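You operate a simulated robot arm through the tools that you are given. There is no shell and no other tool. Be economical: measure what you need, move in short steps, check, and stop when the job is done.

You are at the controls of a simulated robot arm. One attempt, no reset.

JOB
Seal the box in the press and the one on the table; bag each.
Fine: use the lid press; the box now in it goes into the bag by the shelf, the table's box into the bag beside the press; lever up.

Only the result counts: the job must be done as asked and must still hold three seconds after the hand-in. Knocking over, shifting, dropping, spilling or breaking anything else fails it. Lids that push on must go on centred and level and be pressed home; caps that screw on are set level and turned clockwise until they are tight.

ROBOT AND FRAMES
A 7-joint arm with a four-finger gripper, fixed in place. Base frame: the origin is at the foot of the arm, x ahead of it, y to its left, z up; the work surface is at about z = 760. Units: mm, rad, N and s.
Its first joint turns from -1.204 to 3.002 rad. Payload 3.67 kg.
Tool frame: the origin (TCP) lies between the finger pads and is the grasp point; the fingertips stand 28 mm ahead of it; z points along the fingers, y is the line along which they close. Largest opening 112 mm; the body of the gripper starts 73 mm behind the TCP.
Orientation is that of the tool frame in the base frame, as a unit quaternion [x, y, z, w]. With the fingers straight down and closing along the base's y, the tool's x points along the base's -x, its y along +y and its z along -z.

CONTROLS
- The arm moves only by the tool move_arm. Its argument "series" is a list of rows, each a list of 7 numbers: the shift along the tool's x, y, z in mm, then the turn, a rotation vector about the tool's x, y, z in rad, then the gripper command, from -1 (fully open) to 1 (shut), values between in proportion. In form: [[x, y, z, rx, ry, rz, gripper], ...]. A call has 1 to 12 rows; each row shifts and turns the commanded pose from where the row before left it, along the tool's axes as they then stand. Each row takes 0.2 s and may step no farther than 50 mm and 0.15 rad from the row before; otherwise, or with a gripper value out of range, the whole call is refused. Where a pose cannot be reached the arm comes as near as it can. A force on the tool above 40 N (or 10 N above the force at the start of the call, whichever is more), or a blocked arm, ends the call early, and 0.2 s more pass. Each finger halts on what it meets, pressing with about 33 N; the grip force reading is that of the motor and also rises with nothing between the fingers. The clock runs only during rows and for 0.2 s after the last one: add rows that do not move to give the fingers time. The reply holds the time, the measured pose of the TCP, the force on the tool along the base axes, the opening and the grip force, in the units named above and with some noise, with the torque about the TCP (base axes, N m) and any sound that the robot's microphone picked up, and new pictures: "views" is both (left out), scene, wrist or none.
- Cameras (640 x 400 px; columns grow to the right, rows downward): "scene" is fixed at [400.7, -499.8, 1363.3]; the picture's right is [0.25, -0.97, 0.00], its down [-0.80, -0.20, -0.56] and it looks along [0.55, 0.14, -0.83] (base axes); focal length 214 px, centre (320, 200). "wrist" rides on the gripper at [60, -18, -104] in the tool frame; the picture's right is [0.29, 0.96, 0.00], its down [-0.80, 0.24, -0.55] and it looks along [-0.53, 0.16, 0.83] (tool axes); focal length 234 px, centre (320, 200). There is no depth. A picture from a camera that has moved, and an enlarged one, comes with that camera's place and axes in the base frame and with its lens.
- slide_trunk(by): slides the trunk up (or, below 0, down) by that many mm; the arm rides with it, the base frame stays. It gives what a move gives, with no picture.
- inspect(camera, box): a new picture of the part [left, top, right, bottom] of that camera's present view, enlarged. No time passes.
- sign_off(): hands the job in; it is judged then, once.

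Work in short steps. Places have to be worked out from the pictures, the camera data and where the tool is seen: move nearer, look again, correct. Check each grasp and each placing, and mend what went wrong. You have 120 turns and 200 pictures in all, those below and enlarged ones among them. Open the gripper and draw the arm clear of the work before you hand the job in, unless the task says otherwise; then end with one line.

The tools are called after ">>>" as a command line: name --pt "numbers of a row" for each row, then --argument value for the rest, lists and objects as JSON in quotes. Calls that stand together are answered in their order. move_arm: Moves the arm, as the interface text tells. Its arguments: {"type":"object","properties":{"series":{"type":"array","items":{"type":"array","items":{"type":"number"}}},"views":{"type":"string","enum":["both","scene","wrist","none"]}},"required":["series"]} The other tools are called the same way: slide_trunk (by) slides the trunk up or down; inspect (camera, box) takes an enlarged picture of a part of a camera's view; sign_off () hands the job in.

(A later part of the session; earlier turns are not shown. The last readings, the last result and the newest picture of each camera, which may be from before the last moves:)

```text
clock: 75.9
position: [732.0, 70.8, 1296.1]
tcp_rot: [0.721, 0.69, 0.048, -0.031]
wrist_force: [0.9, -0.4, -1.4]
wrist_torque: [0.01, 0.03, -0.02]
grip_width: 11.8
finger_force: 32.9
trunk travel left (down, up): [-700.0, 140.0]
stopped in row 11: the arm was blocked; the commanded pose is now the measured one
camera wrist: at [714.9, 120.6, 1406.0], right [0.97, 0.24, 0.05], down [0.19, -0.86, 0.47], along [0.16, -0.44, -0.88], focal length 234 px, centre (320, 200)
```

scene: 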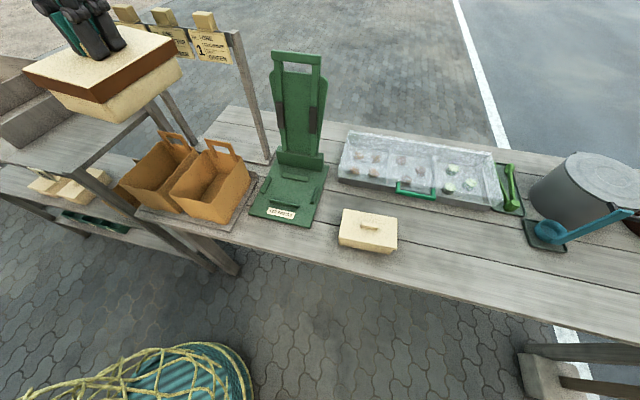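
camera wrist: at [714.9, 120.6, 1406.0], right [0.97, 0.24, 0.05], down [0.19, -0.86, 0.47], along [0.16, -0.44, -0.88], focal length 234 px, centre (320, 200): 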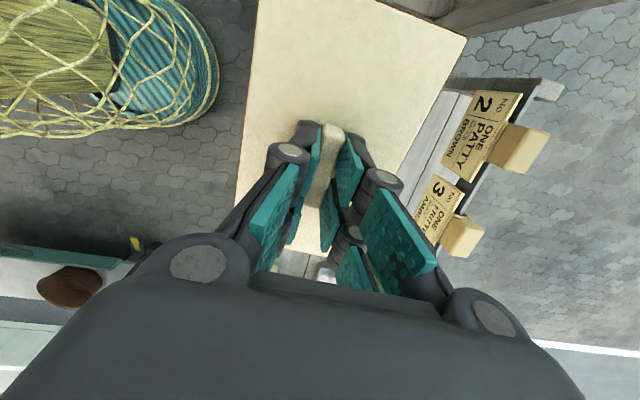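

>>> inspect --camera "scene" --box '[0, 0, 320, 200]'

```text
2.00 times, centred on (160, 100) of scene
camera zoom: at [400.7, -499.8, 1363.3], right [0.25, -0.97, 0.0], down [-0.8, -0.2, -0.56], along [0.55, 0.14, -0.83], focal length 429 px, centre (640, 400)
```

zoom: 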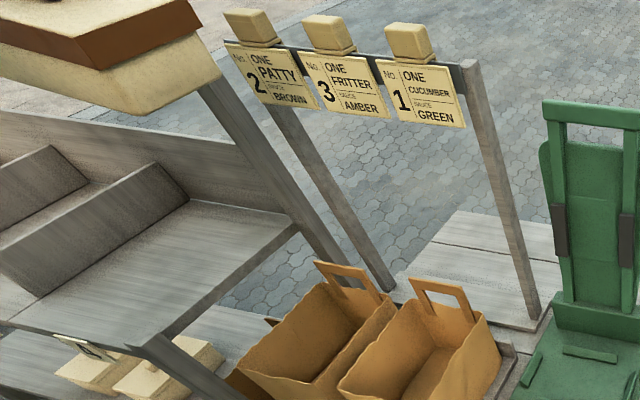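

Blocked again, pushed upward: some link touches something in this posture. I retract close to the base first, then re-approach by swinging round and extending outward.

>>> move_arm --pt "-18 -25 0 0 0 0 1" --pt "-18 -25 0 0 0 0 1" --pt "-18 -25 0 0 0 0 1" --pt "-18 -25 0 0 0 0 1" --pt "-18 -25 0 0 0 0 1" --pt "-18 -25 0 0 0 0 1" --pt "-18 -25 0 0 0 0 1" --pt "-18 -25 0 0 0 0 1" --pt "-18 -25 0 0 0 0 1" --pt "-18 -25 0 0 0 0 1" --views "both"

```text
clock: 78.1
position: [471.9, -98.4, 1269.9]
tcp_rot: [0.72, 0.692, 0.048, -0.031]
wrist_force: [-0.4, -0.7, -0.2]
wrist_torque: [0.04, 0.0, 0.0]
grip_width: 11.9
finger_force: 33.0
trunk travel left (down, up): [-700.0, 140.0]
camera wrist: at [454.8, -49.9, 1379.4], right [0.97, 0.25, 0.05], down [0.19, -0.86, 0.47], along [0.16, -0.44, -0.88], focal length 234 px, centre (320, 200)
```

scene: 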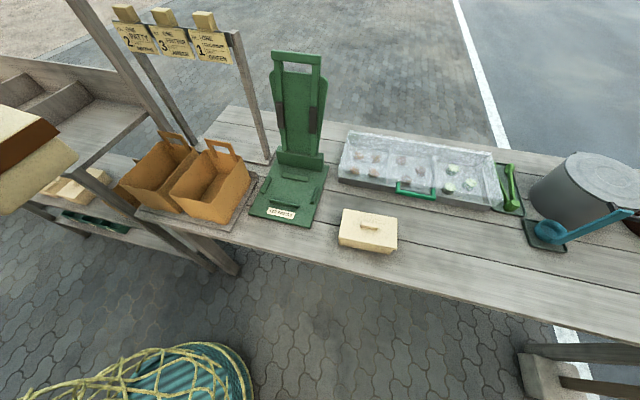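
wrist: 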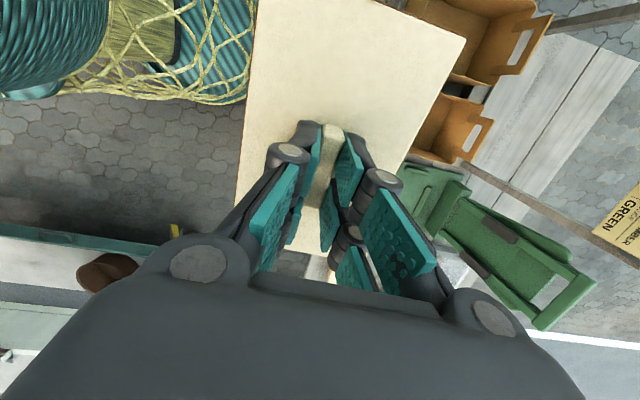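

Correcting orientation and turning back to the default yaw here, close to the base.

>>> move_arm --pt "0 0 0 0.024 -0.112 -0.04 1" --pt "0 0 0 0 0 -0.1428 1" --pt "0 0 0 0 0 -0.1428 1" --pt "0 0 0 0 0 -0.1428 1" --pt "0 0 0 0 0 -0.1428 1" --pt "0 0 0 0 0 -0.1428 1" --pt "0 0 0 0 0 -0.1428 1" --pt "0 0 0 0 0 -0.1428 1" --pt "0 0 0 0 0 -0.1428 1" --pt "0 0 0 0 0 -0.1428 1" --pt "0 0 0 0 0 -0.1428 1" --pt "0 0 0 0 0 -0.1428 1" --views "none"

>>> move_arm --pt "0 30 0 0 0 0 1" --pt "0 30 0 0 0 0 1" --pt "0 30 0 0 0 0 1" --pt "0 30 0 0 0 0 1" --pt "0 30 0 0 0 0 1" --pt "0 30 0 0 0 0 1" --pt "0 12 0 0 0 0 1" --pt "0 0 0 0 0 0 1" --views "wrist"

```text
clock: 80.7
position: [473.5, -94.7, 1269.8]
tcp_rot: [-0.001, 1.0, -0.002, -0.001]
wrist_force: [-0.2, -0.5, -1.6]
wrist_torque: [0.0, 0.01, 0.0]
grip_width: 12.0
finger_force: 32.7
trunk travel left (down, up): [-700.0, 140.0]
```

```text
clock: 82.5
position: [475.5, 98.0, 1268.9]
tcp_rot: [0.001, 1.0, -0.002, 0.0]
wrist_force: [-0.1, -0.2, -2.3]
wrist_torque: [-0.01, 0.0, -0.01]
grip_width: 11.8
finger_force: 33.0
trunk travel left (down, up): [-700.0, 140.0]
camera wrist: at [416.8, 80.7, 1374.1], right [-0.29, 0.96, 0.0], down [0.8, 0.24, 0.55], along [0.53, 0.16, -0.83], focal length 234 px, centre (320, 200)
```

wrist: 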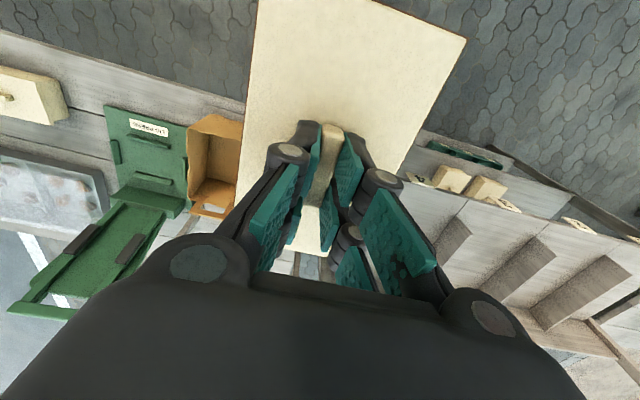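

Pose is exact here. Now extend outward along x over the bag, keeping the height.

>>> move_arm --pt "-25 -0.5 5 0 0 0 1" --pt "-25 -0.5 5 0 0 0 1" --pt "-25 -0.5 5 0 0 0 1" --pt "-25 -0.5 5 0 0 0 1" --pt "-25 -0.5 5 0 0 0 1" --pt "-25 0 5 0 0 0 1" --pt "-25 0 5 0 0 0 1" --pt "-25 0 5 0 0 0 1" --pt "-25 0 5 0 0 0 1" --pt "-24 0 5 0 0 0 1" --pt "0 0 0 0 0 0 1" --views "both"

```text
clock: 84.9
position: [724.0, 93.5, 1219.4]
tcp_rot: [0.002, 1.0, -0.003, 0.0]
wrist_force: [0.0, 0.2, -0.9]
wrist_torque: [0.0, -0.06, 0.03]
grip_width: 12.4
finger_force: 33.1
trunk travel left (down, up): [-700.0, 140.0]
camera wrist: at [665.0, 76.3, 1323.8], right [-0.29, 0.96, 0.0], down [0.8, 0.24, 0.55], along [0.53, 0.16, -0.83], focal length 234 px, centre (320, 200)
```

scene: 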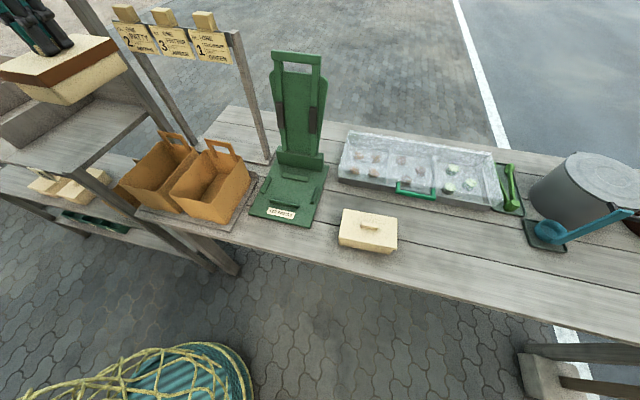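
wrist: 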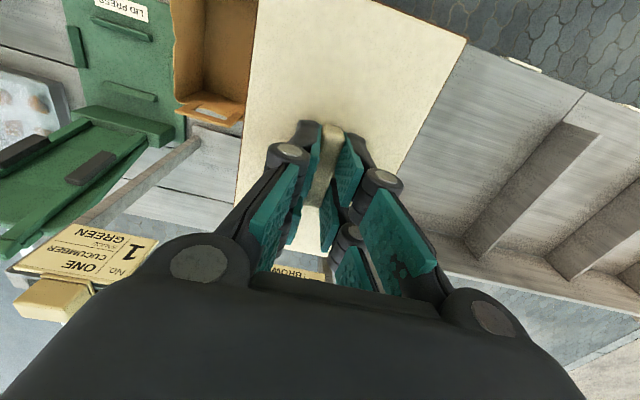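

Exact pose over the bag this time. Descending to just above the rim.

>>> move_arm --pt "0 0 40 0 0 0 1" --pt "0 0 40 0 0 0 1" --pt "0 0 40 0 0 0 1" --pt "0 0 40 0 0 0 1" --pt "0 0 30 0 0 0 1" --pt "0 0 25 0 0 0 1" --pt "0 0 0 0 0 0 1" --views "both"

>>> inspect --camera "scene" --box '[80, 80, 260, 230]'

```text
clock: 86.5
position: [726.7, 88.5, 1010.4]
tcp_rot: [0.008, 1.0, 0.006, -0.001]
wrist_force: [-0.1, 0.2, 0.8]
wrist_torque: [-0.04, -0.05, 0.03]
grip_width: 12.0
finger_force: 32.7
trunk travel left (down, up): [-700.0, 140.0]
camera wrist: at [668.4, 70.0, 1114.3], right [-0.27, 0.96, 0.01], down [0.8, 0.22, 0.56], along [0.53, 0.16, -0.83], focal length 234 px, centre (320, 200)
```

scene: 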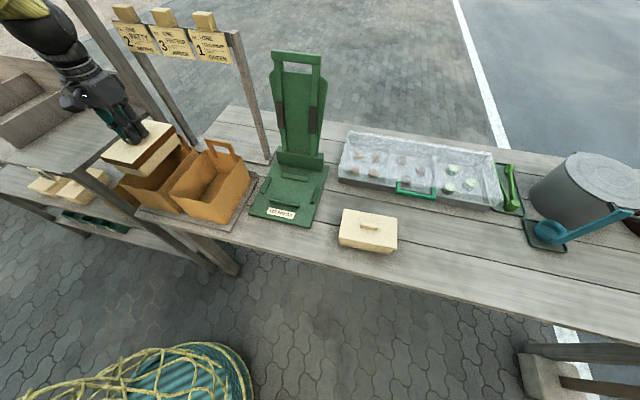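
wrist: 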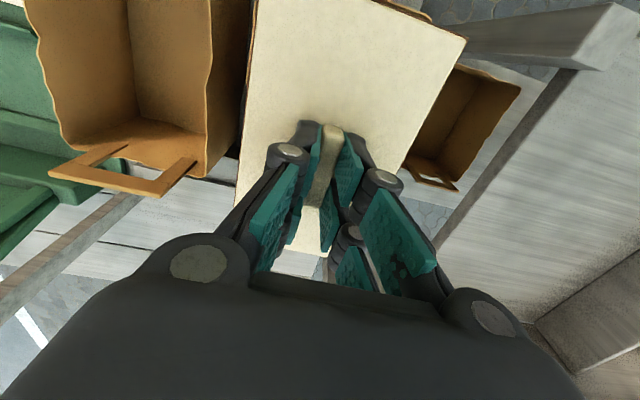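

```text
2.67 times, centred on (170, 155) of scene
camera zoom: at [400.7, -499.8, 1363.3], right [0.25, -0.97, 0.0], down [-0.8, -0.2, -0.56], along [0.55, 0.14, -0.83], focal length 572 px, centre (720, 320)
```

zoom: 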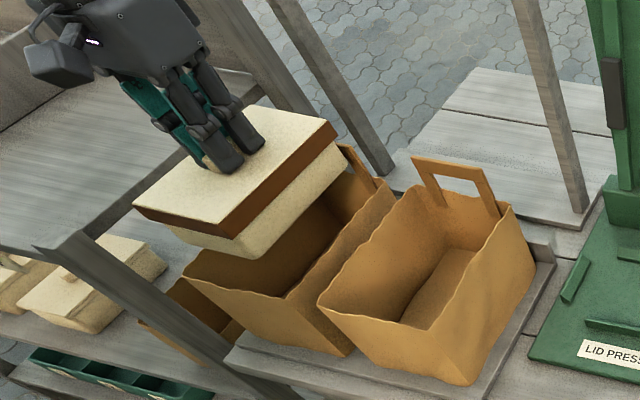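

Slight deviation again as it descends; a higher shoulder should keep the elbow clear. I raise the trunk by 140 and redo the descent with the arm.

>>> slide_trunk --by 140

>>> move_arm --pt "0 0 0 0 0 0 1" --pt "0 0 30 0 0 0 1" --pt "0 0 30 0 0 0 1" --pt "0 0 30 0 0 0 1" --pt "0 0 30 0 0 0 1" --pt "0 0 0 0 0 0 1" --views "none"

```text
clock: 88.1
position: [727.3, 87.4, 1148.0]
tcp_rot: [0.009, 1.0, 0.005, -0.002]
wrist_force: [0.6, 0.0, -1.1]
wrist_torque: [-0.01, 0.02, 0.0]
grip_width: 11.9
finger_force: 33.3
trunk travel left (down, up): [-840.0, 0.0]
```

```text
clock: 89.5
position: [723.7, 88.1, 1025.3]
tcp_rot: [0.003, 1.0, 0.0, -0.001]
wrist_force: [0.1, -0.3, -1.5]
wrist_torque: [0.01, -0.06, 0.01]
grip_width: 12.1
finger_force: 33.0
trunk travel left (down, up): [-840.0, 0.0]
```

Better: orientation is clean now. I correct y by +6 and continue down with checks.

>>> move_arm --pt "0 6 15 0 0 0 1" --pt "0 0 15 0 0 0 1" --pt "0 0 10 0 0 0 1" --pt "0 0 0 0 0 0 1" --views "both"

>>> inspect --camera "scene" --box '[100, 90, 240, 220]'

```text
clock: 90.5
position: [724.1, 99.9, 985.6]
tcp_rot: [0.0, 1.0, -0.002, 0.0]
wrist_force: [0.2, -0.6, -1.0]
wrist_torque: [0.01, 0.02, -0.02]
grip_width: 12.0
finger_force: 32.8
trunk travel left (down, up): [-840.0, 0.0]
camera wrist: at [665.2, 81.9, 1090.0], right [-0.29, 0.96, -0.01], down [0.8, 0.24, 0.55], along [0.53, 0.15, -0.83], focal length 234 px, centre (320, 200)
```

scene: 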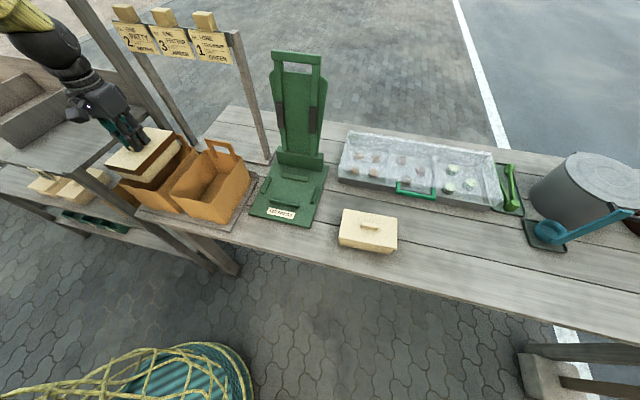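
wrist: 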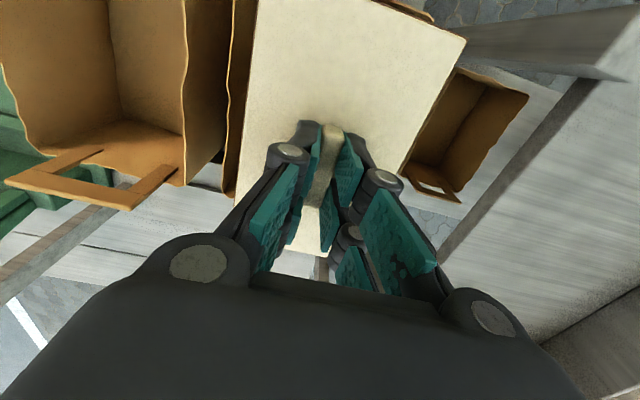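

```text
3.08 times, centred on (170, 155) of scene
camera zoom: at [400.7, -499.8, 1363.3], right [0.25, -0.97, 0.0], down [-0.8, -0.2, -0.56], along [0.55, 0.14, -0.83], focal length 660 px, centre (782, 338)
```

zoom: 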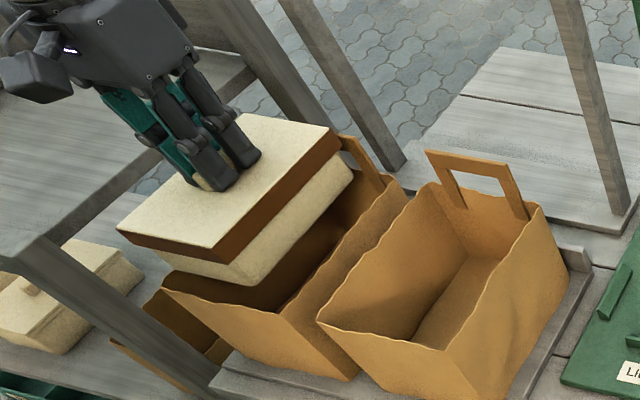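

Tracking is exact now. I shift to y≈93 and lower into the bag, in steps.

>>> move_arm --pt "0 -7 0 0 0 0 1" --pt "0 0 10 0 0 0 1" --pt "0 0 10 0 0 0 1" --pt "0 0 10 0 0 0 1" --pt "0 0 10 0 0 0 1" --pt "0 0 10 0 0 0 1" --pt "0 0 0 0 0 0 1" --views "both"

>>> inspect --camera "scene" --box '[100, 90, 240, 220]'

```text
clock: 92.1
position: [723.3, 92.8, 936.1]
tcp_rot: [0.001, 1.0, -0.001, -0.001]
wrist_force: [-1.1, 0.0, -1.6]
wrist_torque: [-0.01, -0.03, -0.01]
grip_width: 11.9
finger_force: 32.6
trunk travel left (down, up): [-840.0, 0.0]
camera wrist: at [664.2, 75.1, 1041.3], right [-0.29, 0.96, 0.0], down [0.8, 0.24, 0.55], along [0.53, 0.16, -0.83], focal length 234 px, centre (320, 200)
```

scene: 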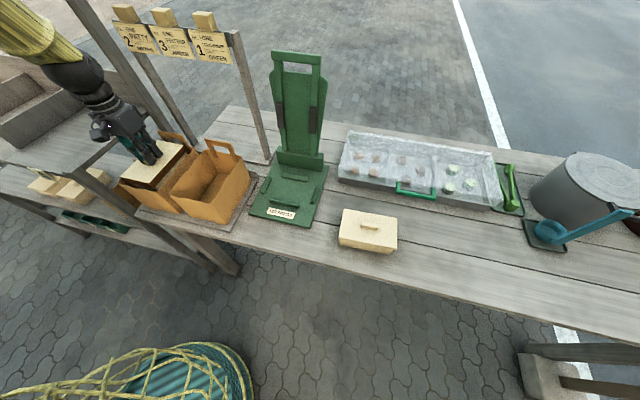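
wrist: 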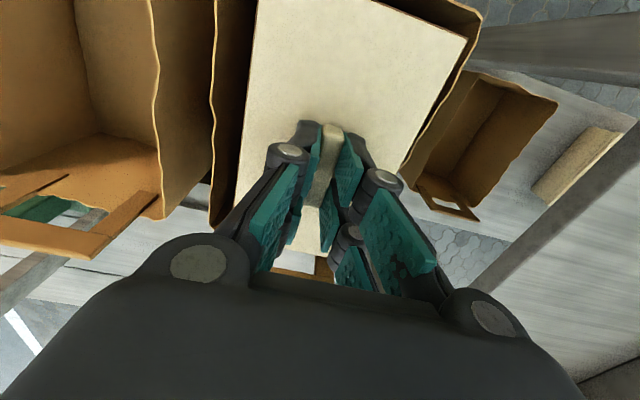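

```text
3.08 times, centred on (170, 155) of scene
camera zoom: at [400.7, -499.8, 1363.3], right [0.25, -0.97, 0.0], down [-0.8, -0.2, -0.56], along [0.55, 0.14, -0.83], focal length 660 px, centre (782, 338)
```

zoom: 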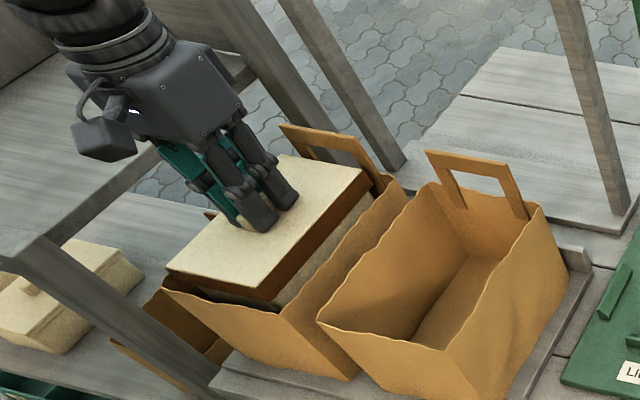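

The box is entering cleanly, well centred (rim y 20–168). Continue lowering until it touches down.

>>> move_arm --pt "0 0 12 0 0 0 1" --pt "0 0 12 0 0 0 1" --pt "0 0 12 0 0 0 1" --pt "0 0 12 0 0 0 1" --pt "0 0 8 0 0 0 1" --pt "0 0 5 0 0 0 1" --pt "0 0 5 0 0 0 1" --pt "0 0 4 0 0 0 1" --pt "0 0 4 0 0 0 1" --pt "0 0 3 0 0 0 1" --views "both"

>>> inspect --camera "scene" --box '[100, 90, 240, 220]'

```text
clock: 94.5
position: [724.3, 91.5, 861.9]
tcp_rot: [0.001, 1.0, -0.001, 0.002]
wrist_force: [-9.0, -1.9, 26.9]
wrist_torque: [-0.01, 0.6, 0.04]
grip_width: 12.1
finger_force: 33.3
trunk travel left (down, up): [-840.0, 0.0]
stopped in row 10: the force on the tool passed its limit at 43 N (the readings are from after the stop); the commanded pose is now the measured one
camera wrist: at [665.4, 73.5, 966.9], right [-0.29, 0.96, 0.0], down [0.79, 0.24, 0.56], along [0.54, 0.16, -0.83], focal length 234 px, centre (320, 200)
```

scene: 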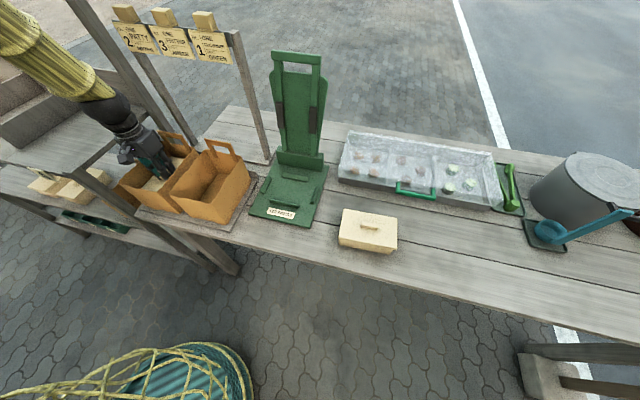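
wrist: 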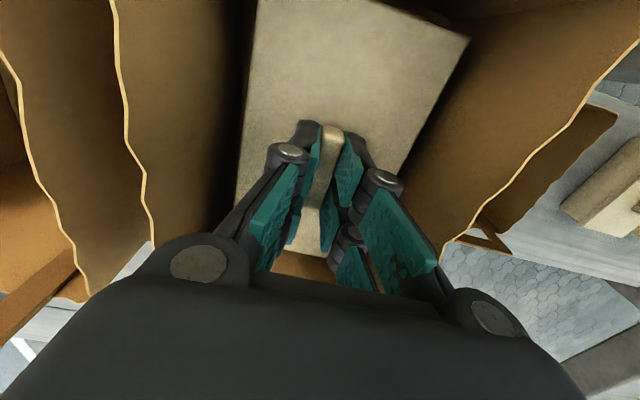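

```text
3.08 times, centred on (170, 155) of scene
camera zoom: at [400.7, -499.8, 1363.3], right [0.25, -0.97, 0.0], down [-0.8, -0.2, -0.56], along [0.55, 0.14, -0.83], focal length 660 px, centre (782, 338)
```

zoom: 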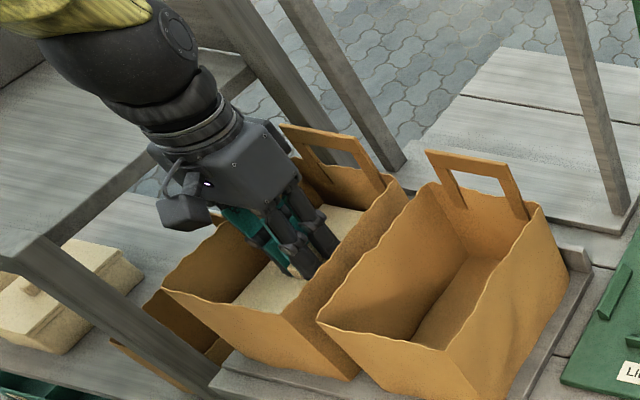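

Touchdown on the bag floor. I relieve the force, open modestly, and rise straight up.

>>> move_arm --pt "0 0 -1.5 0 0 0 1" --pt "0 0 0 0 0 0 0.5" --pt "0 0 0 0 0 0 0.5" --pt "0 0 -5 0 0 0 0.5" --pt "0 0 -20 0 0 0 0.5" --pt "0 0 -30 0 0 0 0.5" --pt "0 0 -40 0 0 0 0.5" --pt "0 0 -40 0 0 0 0.5" --pt "0 0 -40 0 0 0 0.5" --pt "0 0 -40 0 0 0 0.5" --pt "0 0 -40 0 0 0 0.5" --views "both"

>>> inspect --camera "scene" --box '[100, 90, 280, 240]'

```text
clock: 96.9
position: [723.1, 83.4, 1106.9]
tcp_rot: [0.012, 1.0, 0.005, -0.01]
wrist_force: [0.5, -0.4, 0.6]
wrist_torque: [0.02, -0.07, 0.02]
grip_width: 28.4
finger_force: 0.1
trunk travel left (down, up): [-840.0, 0.0]
camera wrist: at [666.2, 64.2, 1212.1], right [-0.27, 0.96, 0.01], down [0.81, 0.22, 0.54], along [0.52, 0.16, -0.84], focal length 234 px, centre (320, 200)
```

scene: 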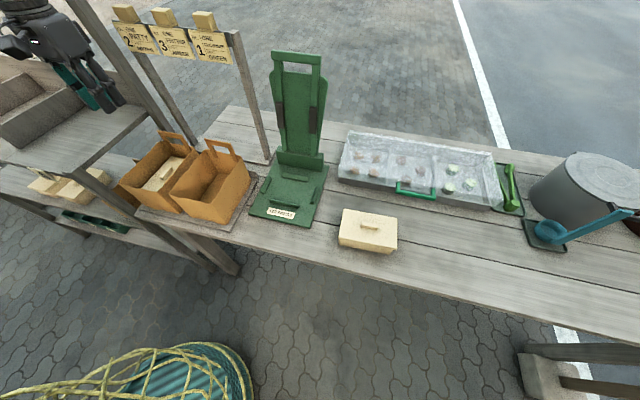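
wrist: 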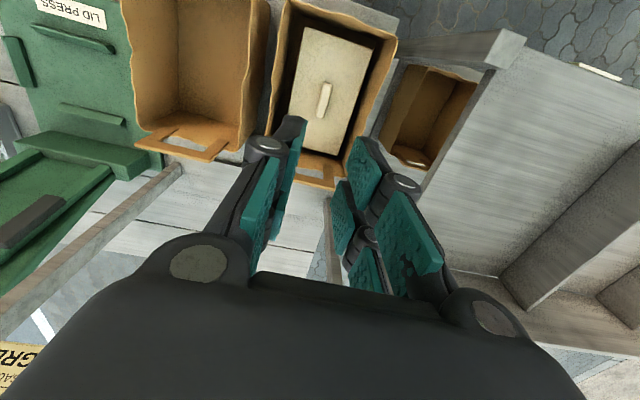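

```text
2.67 times, centred on (190, 165) of scene
camera zoom: at [400.7, -499.8, 1363.3], right [0.25, -0.97, 0.0], down [-0.8, -0.2, -0.56], along [0.55, 0.14, -0.83], focal length 572 px, centre (667, 293)
```

zoom: 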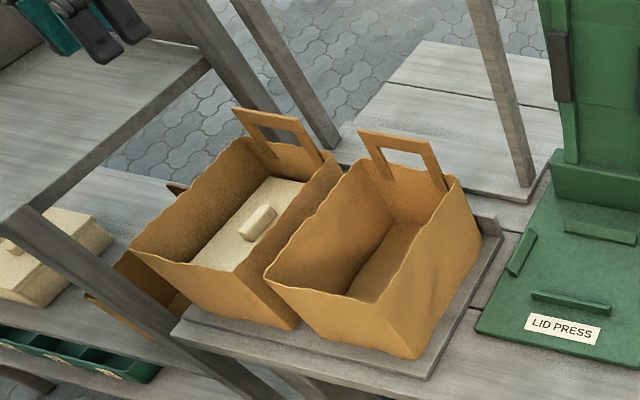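

Box one sits properly in the bag by the shelf. I retract inward along the safe path, then swing to the table box.

>>> move_arm --pt "0 0 -30 0.01 -0.02 -0.024 0.3" --pt "15 0 -40 0 0 0 0" --pt "30 0 -30 0 0 0 -0.5" --pt "40 0 0 0 0 0 -1" --pt "40 0 0 0 0 0 -1" --pt "40 0 0 0 0 0 -1" --pt "40 0 0 0 0 0 -1" --pt "40 0 0 0 0 0 -1" --views "none"

>>> move_arm --pt "0 -45 0 0 0 0 -1" --pt "0 -45 0 0 0 0 -1" --pt "0 -45 0 0 0 0 -1" --pt "0 -45 0 0 0 0 -1" --pt "0 -45 0 0 0 0 -1" --pt "0 -45 0 0 0 0 -1" --pt "0 -45 0 0 0 0 -1" --pt "0 -45 0 0 0 0 -1" --pt "0 -45 0 0 0 0 -1" --pt "0 -45 0 0 0 0 -1" --pt "0 -45 0 0 0 0 -1" --pt "0 -45 0 0 0 0 -1" --views "both"

```text
clock: 97.8
position: [632.3, 78.4, 1132.1]
tcp_rot: [0.002, 0.998, 0.005, -0.07]
wrist_force: [-0.4, 0.2, -0.4]
wrist_torque: [-0.01, 0.03, -0.02]
grip_width: 111.8
finger_force: 0.1
trunk travel left (down, up): [-840.0, 0.0]
stopped in row 4: the arm was blocked; the commanded pose is now the measured one
```

```text
clock: 100.4
position: [628.1, -464.9, 1126.2]
tcp_rot: [0.001, 0.998, 0.006, -0.069]
wrist_force: [-0.1, 1.0, -0.6]
wrist_torque: [0.05, 0.01, 0.0]
grip_width: 112.3
finger_force: 0.1
trunk travel left (down, up): [-840.0, 0.0]
camera wrist: at [584.1, -483.9, 1237.4], right [-0.28, 0.96, 0.05], down [0.87, 0.23, 0.44], along [0.41, 0.17, -0.9], focal length 234 px, centre (320, 200)
```

scene: 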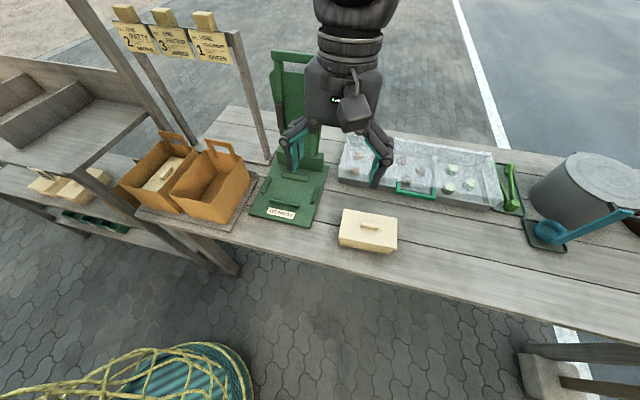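
wrist: 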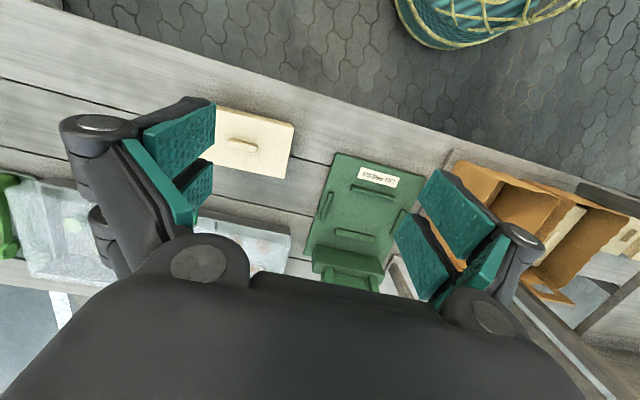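

I straighten the tool and bring the trunk back down to its original height, then look at the table box.

>>> slide_trunk --by -140

>>> move_arm --pt "10 -10 -20 0 -0.07 0 -1" --pt "10 -10 -20 0 -0.07 0 -1" --pt "0 0 0 0.01 0 0 -1" --views "both"

>>> inspect --camera "wrist" --box '[160, 40, 400, 260]'

```text
clock: 102.1
position: [627.6, -463.4, 988.2]
tcp_rot: [0.002, 0.998, 0.005, -0.069]
wrist_force: [-0.3, 0.8, 0.1]
wrist_torque: [-0.01, -0.02, 0.0]
grip_width: 112.4
finger_force: 0.1
trunk travel left (down, up): [-700.0, 140.0]
```

```text
clock: 102.9
position: [612.6, -480.8, 1027.7]
tcp_rot: [0.002, 1.0, -0.001, 0.002]
wrist_force: [-0.6, -0.5, -0.4]
wrist_torque: [-0.05, 0.01, -0.02]
grip_width: 111.8
finger_force: 0.0
trunk travel left (down, up): [-700.0, 140.0]
camera wrist: at [554.3, -498.9, 1132.2], right [-0.28, 0.96, 0.0], down [0.8, 0.24, 0.55], along [0.53, 0.16, -0.83], focal length 234 px, centre (320, 200)
```

scene: 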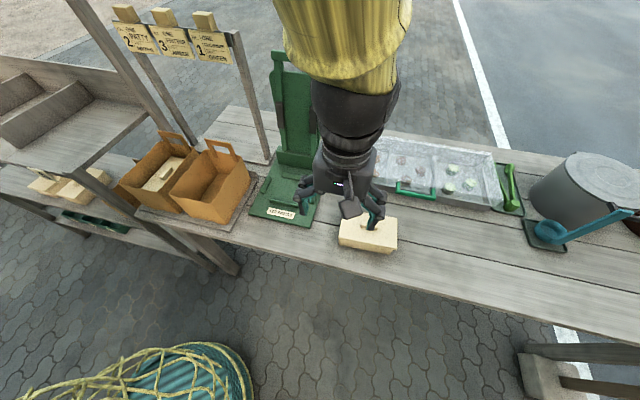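
wrist: 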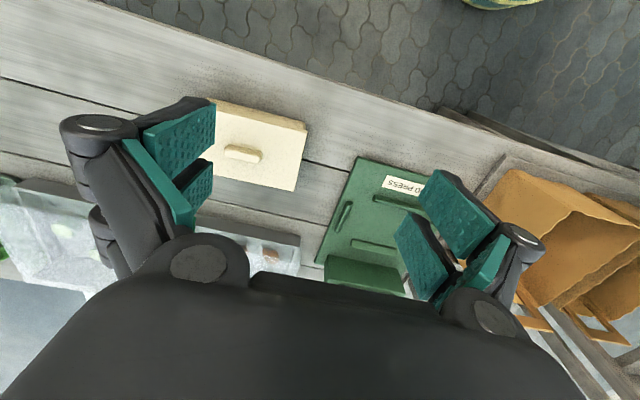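

```text
1.82 times, centred on (280, 150) of wrist
camera zoom: at [554.3, -498.9, 1132.2], right [-0.28, 0.96, 0.0], down [0.8, 0.24, 0.55], along [0.53, 0.16, -0.83], focal length 426 px, centre (393, 291)
```

zoom: 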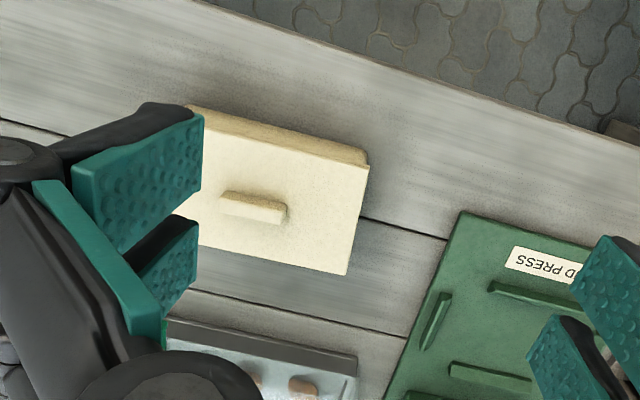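

Table box: centre ≈(704,-564), yawed about +0.045 rad. I rotate the tool to match it (+90° less that yaw) and move over its knob.

>>> move_arm --pt "0 0 -5 0 0 0.1387 0" --pt "0 0 0 0 0 0.1387 0.3" --pt "0 0 0 0 0 0.1387 0.3" --pt "0 0 0 0 0 0.1387 0.3" --pt "0 0 0 0 0 0.1387 0.3" --pt "0 0 0 0 0 0.1387 0.3" --pt "0 0 0 0 0 0.1387 0.3" --pt "0 0 0 0 0 0.1387 0.3" --pt "0 0 0 0 0 0.1387 0.3" --pt "0 0 0 0 0 0.1387 0.3" --pt "0 0 0 0 0 0.1387 0.3" --pt "0 0 0 0 0 0 0.3" --views "none"

>>> move_arm --pt "-20 18 10 0 0 0 0.3" --pt "-20 18 10 0 0 0 0.3" --pt "-20 18 10 0 0 0 0.3" --pt "-20 18 10 0 0 0 0.3" --pt "0 18 10 0 0 0 0.3" --pt "0 0 0 0 0 0 0.3" --views "both"

```text
clock: 105.5
position: [612.1, -481.7, 1034.8]
tcp_rot: [0.694, 0.72, 0.0, 0.002]
wrist_force: [0.6, -0.3, -0.8]
wrist_torque: [0.0, 0.0, -0.01]
grip_width: 39.4
finger_force: 0.0
trunk travel left (down, up): [-700.0, 140.0]
```

```text
clock: 106.9
position: [701.8, -560.6, 983.5]
tcp_rot: [0.693, 0.721, 0.001, 0.002]
wrist_force: [0.2, -0.9, 0.3]
wrist_torque: [0.01, -0.03, 0.0]
grip_width: 39.3
finger_force: 0.1
trunk travel left (down, up): [-700.0, 140.0]
camera wrist: at [683.0, -501.8, 1086.8], right [0.95, 0.33, 0.0], down [0.27, -0.79, 0.56], along [0.18, -0.52, -0.83], focal length 234 px, centre (320, 200)
```

scene: 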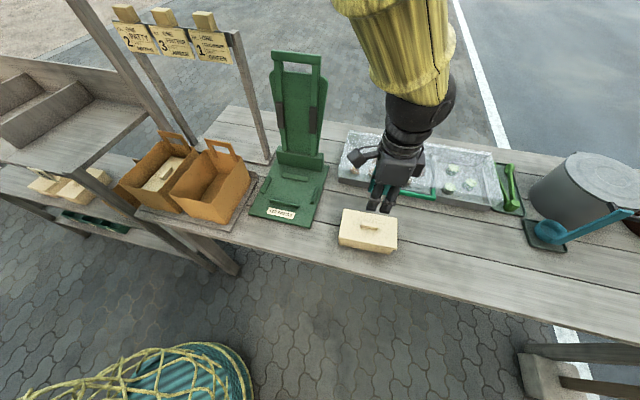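
wrist: 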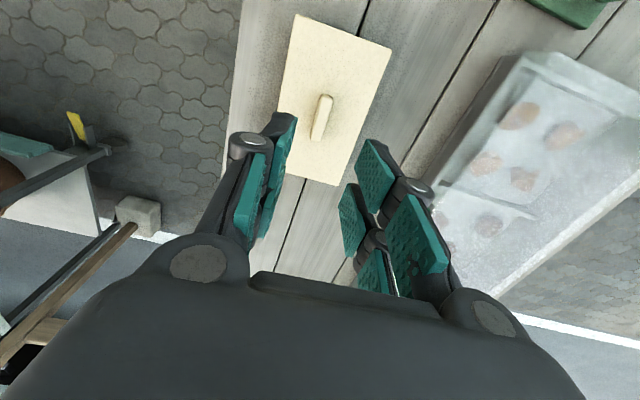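

Aligned; knob at (706,-563). I descend to find the lid surface gently.

>>> move_arm --pt "-3 4 30 0 0 0 0.3" --pt "0 0 30 0 0 0 0.3" --pt "0 0 25 0 0 0 0.3" --pt "0 0 15 0 0 0 0.3" --pt "0 0 8 0 0 0 0.3" --pt "0 0 5 0 0 0 0.3" --pt "0 0 4 0 0 0 0.3" --pt "0 0 0 0 0 0 0.3" --views "wrist"

>>> inspect --camera "scene" --box '[320, 170, 420, 270]'

```text
clock: 108.7
position: [707.7, -562.1, 867.7]
tcp_rot: [0.692, 0.722, 0.0, 0.001]
wrist_force: [0.3, -0.2, 0.2]
wrist_torque: [-0.02, 0.01, -0.01]
grip_width: 39.1
finger_force: 0.1
trunk travel left (down, up): [-700.0, 140.0]
camera wrist: at [689.4, -503.1, 971.6], right [0.95, 0.33, 0.0], down [0.27, -0.79, 0.56], along [0.18, -0.52, -0.83], focal length 234 px, centre (320, 200)
```

wrist: 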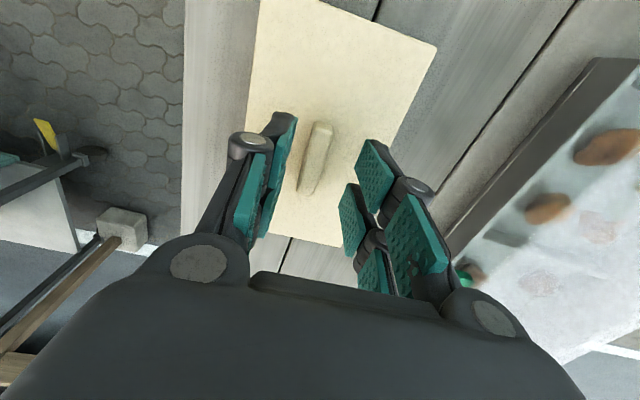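

```text
4.00 times, centred on (370, 220) of scene
camera zoom: at [400.7, -499.8, 1363.3], right [0.25, -0.97, 0.0], down [-0.8, -0.2, -0.56], along [0.55, 0.14, -0.83], focal length 858 px, centre (120, 120)
```

zoom: 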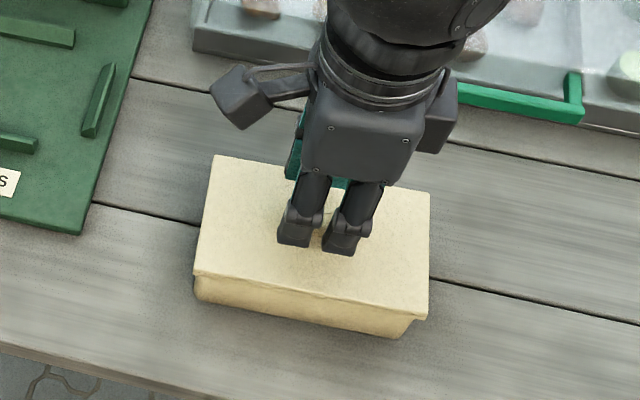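

>>> move_arm --pt "0 0 4 0 0 0 0.3" --pt "0 0 4 0 0 0 0.3" --pt "0 0 3 0 0 0 0.3" --pt "0 0 3 0 0 0 0.3" --pt "0 0 2 0 0 0 0.3" --views "wrist"

```text
clock: 109.9
position: [709.2, -560.9, 851.5]
tcp_rot: [0.693, 0.721, 0.0, 0.002]
wrist_force: [-0.7, -0.1, -0.6]
wrist_torque: [-0.02, 0.01, -0.01]
grip_width: 39.3
finger_force: 0.1
trunk travel left (down, up): [-700.0, 140.0]
camera wrist: at [690.6, -503.4, 954.6], right [0.95, 0.33, 0.0], down [0.27, -0.79, 0.56], along [0.18, -0.52, -0.83], focal length 234 px, centre (320, 200)
```

wrist: 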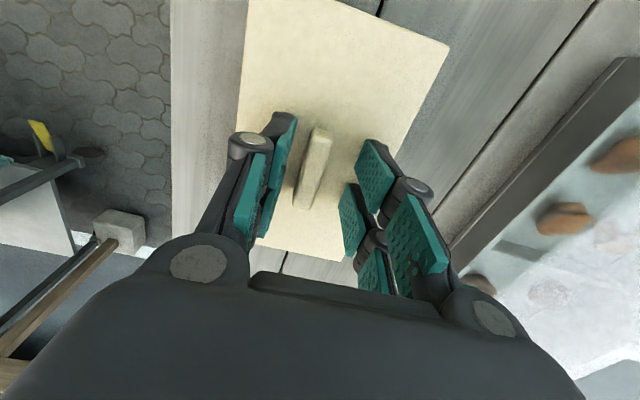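

Still no contact at tip 823; knob measured at x≈706.8, so I shift −2 mm and go down a few more mm.

>>> move_arm --pt "0 -2.4 2 0 0 0 0.3" --pt "0 0 2 0 0 0 0.3" --pt "0 0 2 0 0 0 0.3" --pt "0 0 2 0 0 0 0.3" --views "none"

```text
clock: 110.9
position: [707.1, -561.9, 845.4]
tcp_rot: [0.693, 0.721, 0.001, 0.004]
wrist_force: [-0.9, -2.7, 27.2]
wrist_torque: [0.01, 0.13, 0.03]
grip_width: 40.4
finger_force: 1.2
trunk travel left (down, up): [-700.0, 140.0]
```

Contact at lid top ≈818. I back off 4 mm, grip the knob and lift only 5 mm to see if the box comes along.

>>> move_arm --pt "0 0 -4 0 0 0 0.3" --pt "0 0 0 0 0 0 1" --pt "0 0 0 0 0 0 1" --pt "0 0 0 0 0 0 1" --views "none"

>>> move_arm --pt "0 0 -2 0 0 0 1" --pt "0 0 -3 0 0 0 1" --pt "0 0 0 0 0 0 1" --views "none"

>>> inspect --camera "scene" --box '[330, 190, 410, 260]'

```text
clock: 111.9
position: [706.4, -561.4, 846.4]
tcp_rot: [0.693, 0.721, 0.0, 0.001]
wrist_force: [-0.1, 0.9, 0.7]
wrist_torque: [0.21, 0.03, 0.08]
grip_width: 12.0
finger_force: 33.1
trunk travel left (down, up): [-700.0, 140.0]
```

```text
clock: 112.7
position: [706.3, -562.1, 851.5]
tcp_rot: [0.692, 0.722, 0.0, 0.002]
wrist_force: [0.8, -0.6, -1.0]
wrist_torque: [-0.01, 0.0, 0.04]
grip_width: 11.8
finger_force: 33.2
trunk travel left (down, up): [-700.0, 140.0]
```

```text
5.71 times, centred on (370, 225) of scene
camera zoom: at [400.7, -499.8, 1363.3], right [0.25, -0.97, 0.0], down [-0.8, -0.2, -0.56], along [0.55, 0.14, -0.83], focal length 1226 px, centre (34, 57)
```

zoom: 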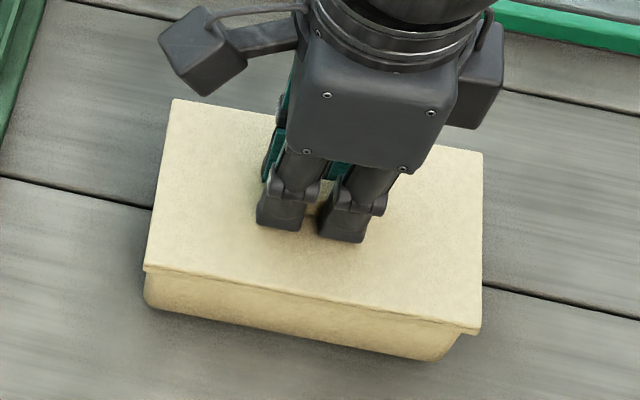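

It looks as if the whole box comes along. Lifting another 10 mm to confirm.

>>> move_arm --pt "0 0 -5 0 0 0 1" --pt "0 0 -5 0 0 0 1" --pt "0 0 0 0 0 0 1" --views "none"

>>> inspect --camera "scene" --box '[330, 190, 410, 260]'

```text
clock: 113.5
position: [707.4, -561.5, 862.2]
tcp_rot: [0.693, 0.721, 0.0, 0.001]
wrist_force: [0.5, 0.0, -1.6]
wrist_torque: [-0.03, -0.02, 0.01]
grip_width: 12.2
finger_force: 33.4
trunk travel left (down, up): [-700.0, 140.0]
```

```text
5.71 times, centred on (370, 225) of scene
camera zoom: at [400.7, -499.8, 1363.3], right [0.25, -0.97, 0.0], down [-0.8, -0.2, -0.56], along [0.55, 0.14, -0.83], focal length 1226 px, centre (34, 57)
```

zoom: 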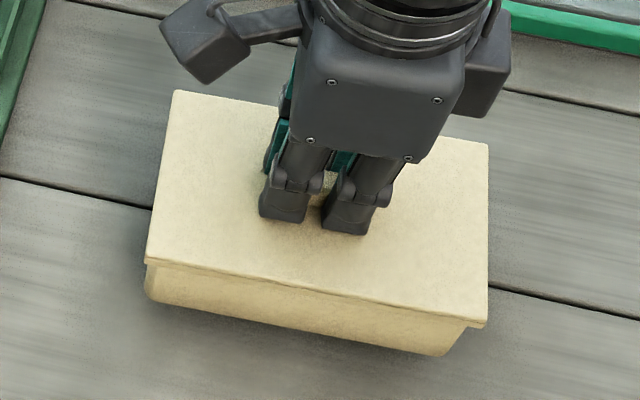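

The complete box lifts with its lid in place. I raise it gently, square up the yaw, and carry it over the press.

>>> move_arm --pt "0 0 -15 0 0 0 1" --pt "0 0 -25 0 0 0 1" --pt "0 0 -30 0 0 0 1" --pt "0 0 -30 0 0 0 1" --pt "0 0 -30 0 0 0.045 1" --pt "25 9 0 0 0 0 1" --pt "30 11 0 0 0 0 1" --pt "30 11 0 0 0 0 1" --pt "30 11 0 0 0 0 1" --pt "30 11 0 0 0 0 1" --pt "30 11 0 0 0 0 1" --pt "30 11 0 0 0 0 1" --views "none"

>>> move_arm --pt "30 11 0 0 0 0 1" --pt "25 9 0 0 0 0 1" --pt "10 3 0 0 0 0 1" --pt "0 0 0 0 0 0 1" --views "both"

>>> inspect --camera "scene" --box '[240, 120, 340, 230]'

```text
clock: 116.1
position: [783.3, -354.6, 991.3]
tcp_rot: [0.708, 0.706, 0.0, 0.002]
wrist_force: [0.2, 0.0, -0.4]
wrist_torque: [0.01, 0.01, 0.01]
grip_width: 12.0
finger_force: 32.8
trunk travel left (down, up): [-700.0, 140.0]
```

```text
clock: 117.1
position: [808.3, -290.5, 993.8]
tcp_rot: [0.708, 0.706, 0.0, 0.001]
wrist_force: [0.3, -0.7, -0.8]
wrist_torque: [0.01, -0.01, -0.03]
grip_width: 11.9
finger_force: 32.7
trunk travel left (down, up): [-700.0, 140.0]
camera wrist: at [791.2, -230.7, 1097.6], right [0.96, 0.28, 0.0], down [0.24, -0.8, 0.56], along [0.16, -0.53, -0.83], focal length 234 px, centre (320, 200)
```

scene: 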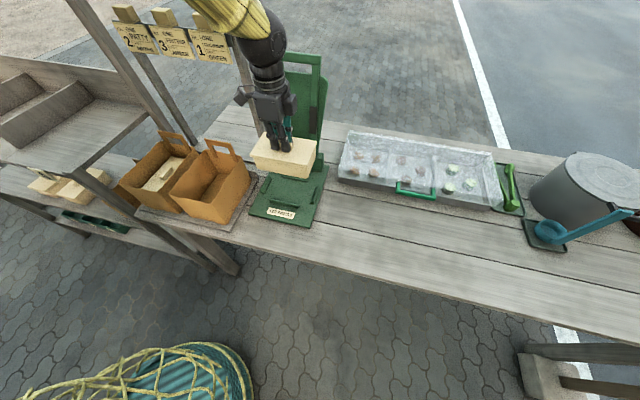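
wrist: 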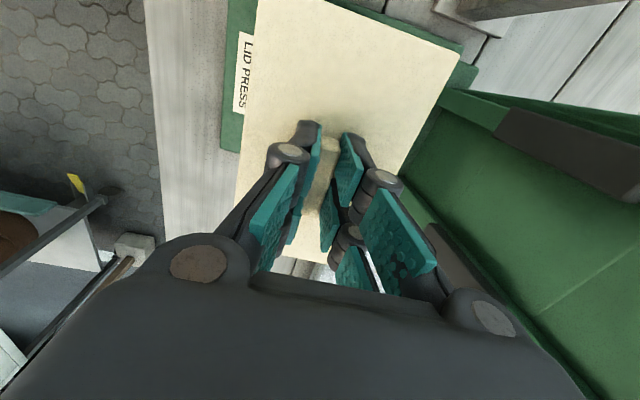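

```text
3.64 times, centred on (290, 175) of scene
camera zoom: at [400.7, -499.8, 1363.3], right [0.25, -0.97, 0.0], down [-0.8, -0.2, -0.56], along [0.55, 0.14, -0.83], focal length 780 px, centre (429, 291)
```

zoom: 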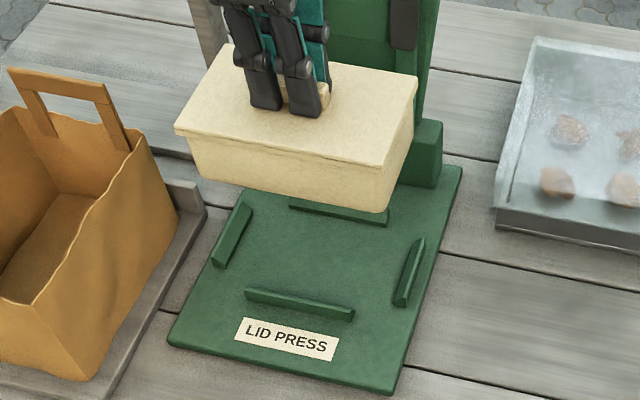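

Ledge spacing gives the seat centre ≈(801,-292). I shift x −5 and lower, then feel for contact.

>>> move_arm --pt "0 -5 20 0 0 0 1" --pt "0 0 30 0 0 0 1" --pt "0 0 25 0 0 0 1" --pt "0 0 20 0 0 0 1" --pt "0 0 10 0 0 0 1" --pt "0 0 0 0 0 0 1" --views "wrist"

>>> inspect --camera "scene" --box '[245, 140, 335, 230]'

```text
clock: 118.5
position: [800.7, -291.5, 885.9]
tcp_rot: [0.709, 0.705, 0.0, 0.001]
wrist_force: [-0.7, -0.4, -0.4]
wrist_torque: [0.0, 0.02, 0.01]
grip_width: 11.9
finger_force: 32.4
trunk travel left (down, up): [-700.0, 140.0]
camera wrist: at [784.0, -231.2, 991.0], right [0.96, 0.28, 0.0], down [0.24, -0.8, 0.56], along [0.16, -0.53, -0.83], focal length 234 px, centre (320, 200)
```

wrist: 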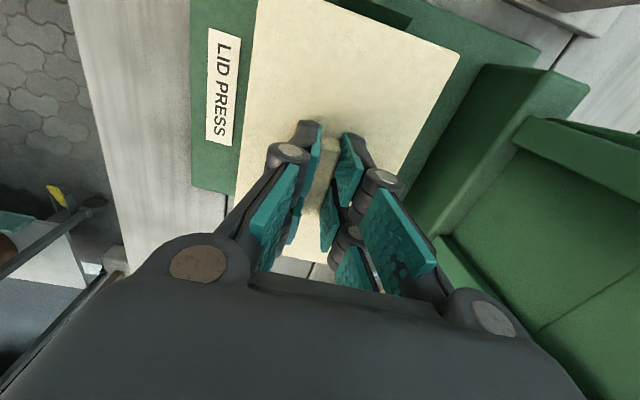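

```text
4.44 times, centred on (290, 185) of scene
camera zoom: at [400.7, -499.8, 1363.3], right [0.25, -0.97, 0.0], down [-0.8, -0.2, -0.56], along [0.55, 0.14, -0.83], focal length 953 px, centre (453, 267)
```

zoom: 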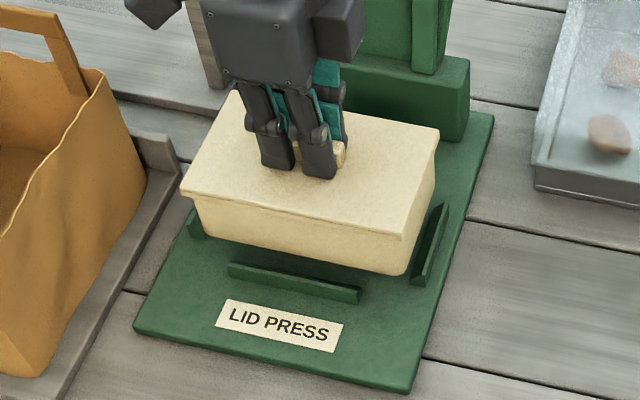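

Looks well placed; I nudge x +2 and lower slowly to the seat.

>>> move_arm --pt "0 2 6 0 0 0 1" --pt "0 0 5 0 0 0 1" --pt "0 0 4 0 0 0 1" --pt "0 0 3 0 0 0 1" --pt "0 0 2 0 0 0 1" --pt "0 0 2 0 0 0 1" --pt "0 0 2 0 0 0 1" --views "none"

>>> inspect --camera "scene" --box '[245, 140, 335, 230]'

```text
clock: 120.1
position: [803.8, -290.8, 864.0]
tcp_rot: [0.708, 0.706, 0.001, 0.002]
wrist_force: [2.3, 9.8, 10.5]
wrist_torque: [-0.15, -0.1, 0.01]
grip_width: 12.1
finger_force: 33.1
trunk travel left (down, up): [-700.0, 140.0]
```

```text
4.44 times, centred on (290, 185) of scene
camera zoom: at [400.7, -499.8, 1363.3], right [0.25, -0.97, 0.0], down [-0.8, -0.2, -0.56], along [0.55, 0.14, -0.83], focal length 953 px, centre (453, 267)
```

zoom: 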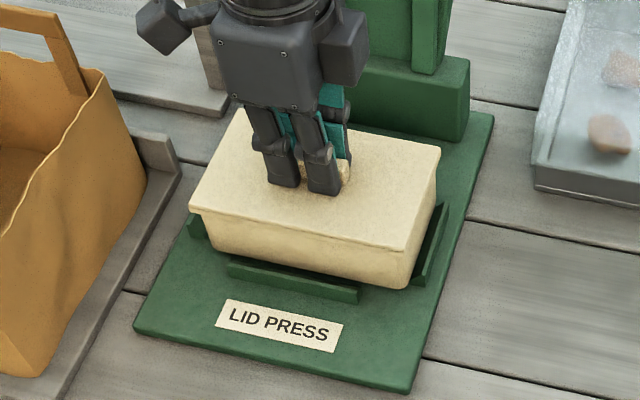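

It touches the −y ledge (9.8 N sideways). I move +y 4 mm while lightly raised, then lower again.

>>> move_arm --pt "0 0 -2 0 0 0 1" --pt "4 0 0 0 0 0 1" --pt "0 0 2 0 0 0 1" --pt "0 0 2 0 0 0 1" --views "none"

>>> inspect --camera "scene" --box '[245, 140, 335, 230]'

```text
clock: 121.1
position: [803.7, -289.7, 860.3]
tcp_rot: [0.709, 0.705, -0.001, 0.001]
wrist_force: [-0.6, -0.1, -0.3]
wrist_torque: [0.0, 0.0, 0.0]
grip_width: 12.0
finger_force: 33.2
trunk travel left (down, up): [-700.0, 140.0]
```

```text
4.44 times, centred on (290, 185) of scene
camera zoom: at [400.7, -499.8, 1363.3], right [0.25, -0.97, 0.0], down [-0.8, -0.2, -0.56], along [0.55, 0.14, -0.83], focal length 953 px, centre (453, 267)
```

zoom: 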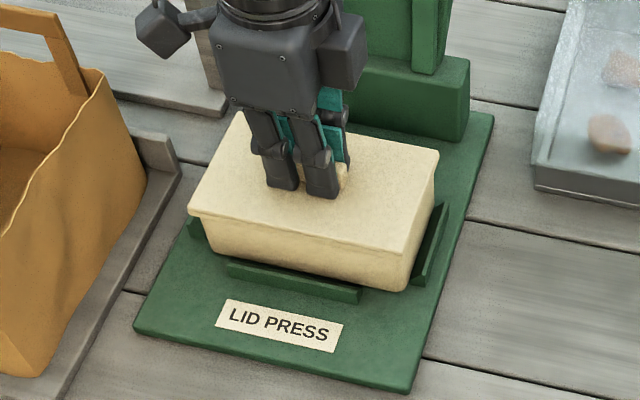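

Freed from the ledge (860, no side force). Lowering the last millimetres to the seat.

>>> move_arm --pt "0 0 2 0 0 0 1" --pt "0 0 2 0 0 0 1" --pt "0 0 1.5 0 0 0 1" --pt "0 0 1.5 0 0 0 1" --views "none"

```text
clock: 122.1
position: [803.0, -289.1, 858.1]
tcp_rot: [0.709, 0.705, 0.001, 0.004]
wrist_force: [-0.4, -3.9, 32.5]
wrist_torque: [0.4, 0.05, -0.03]
grip_width: 11.9
finger_force: 32.9
trunk travel left (down, up): [-700.0, 140.0]
```

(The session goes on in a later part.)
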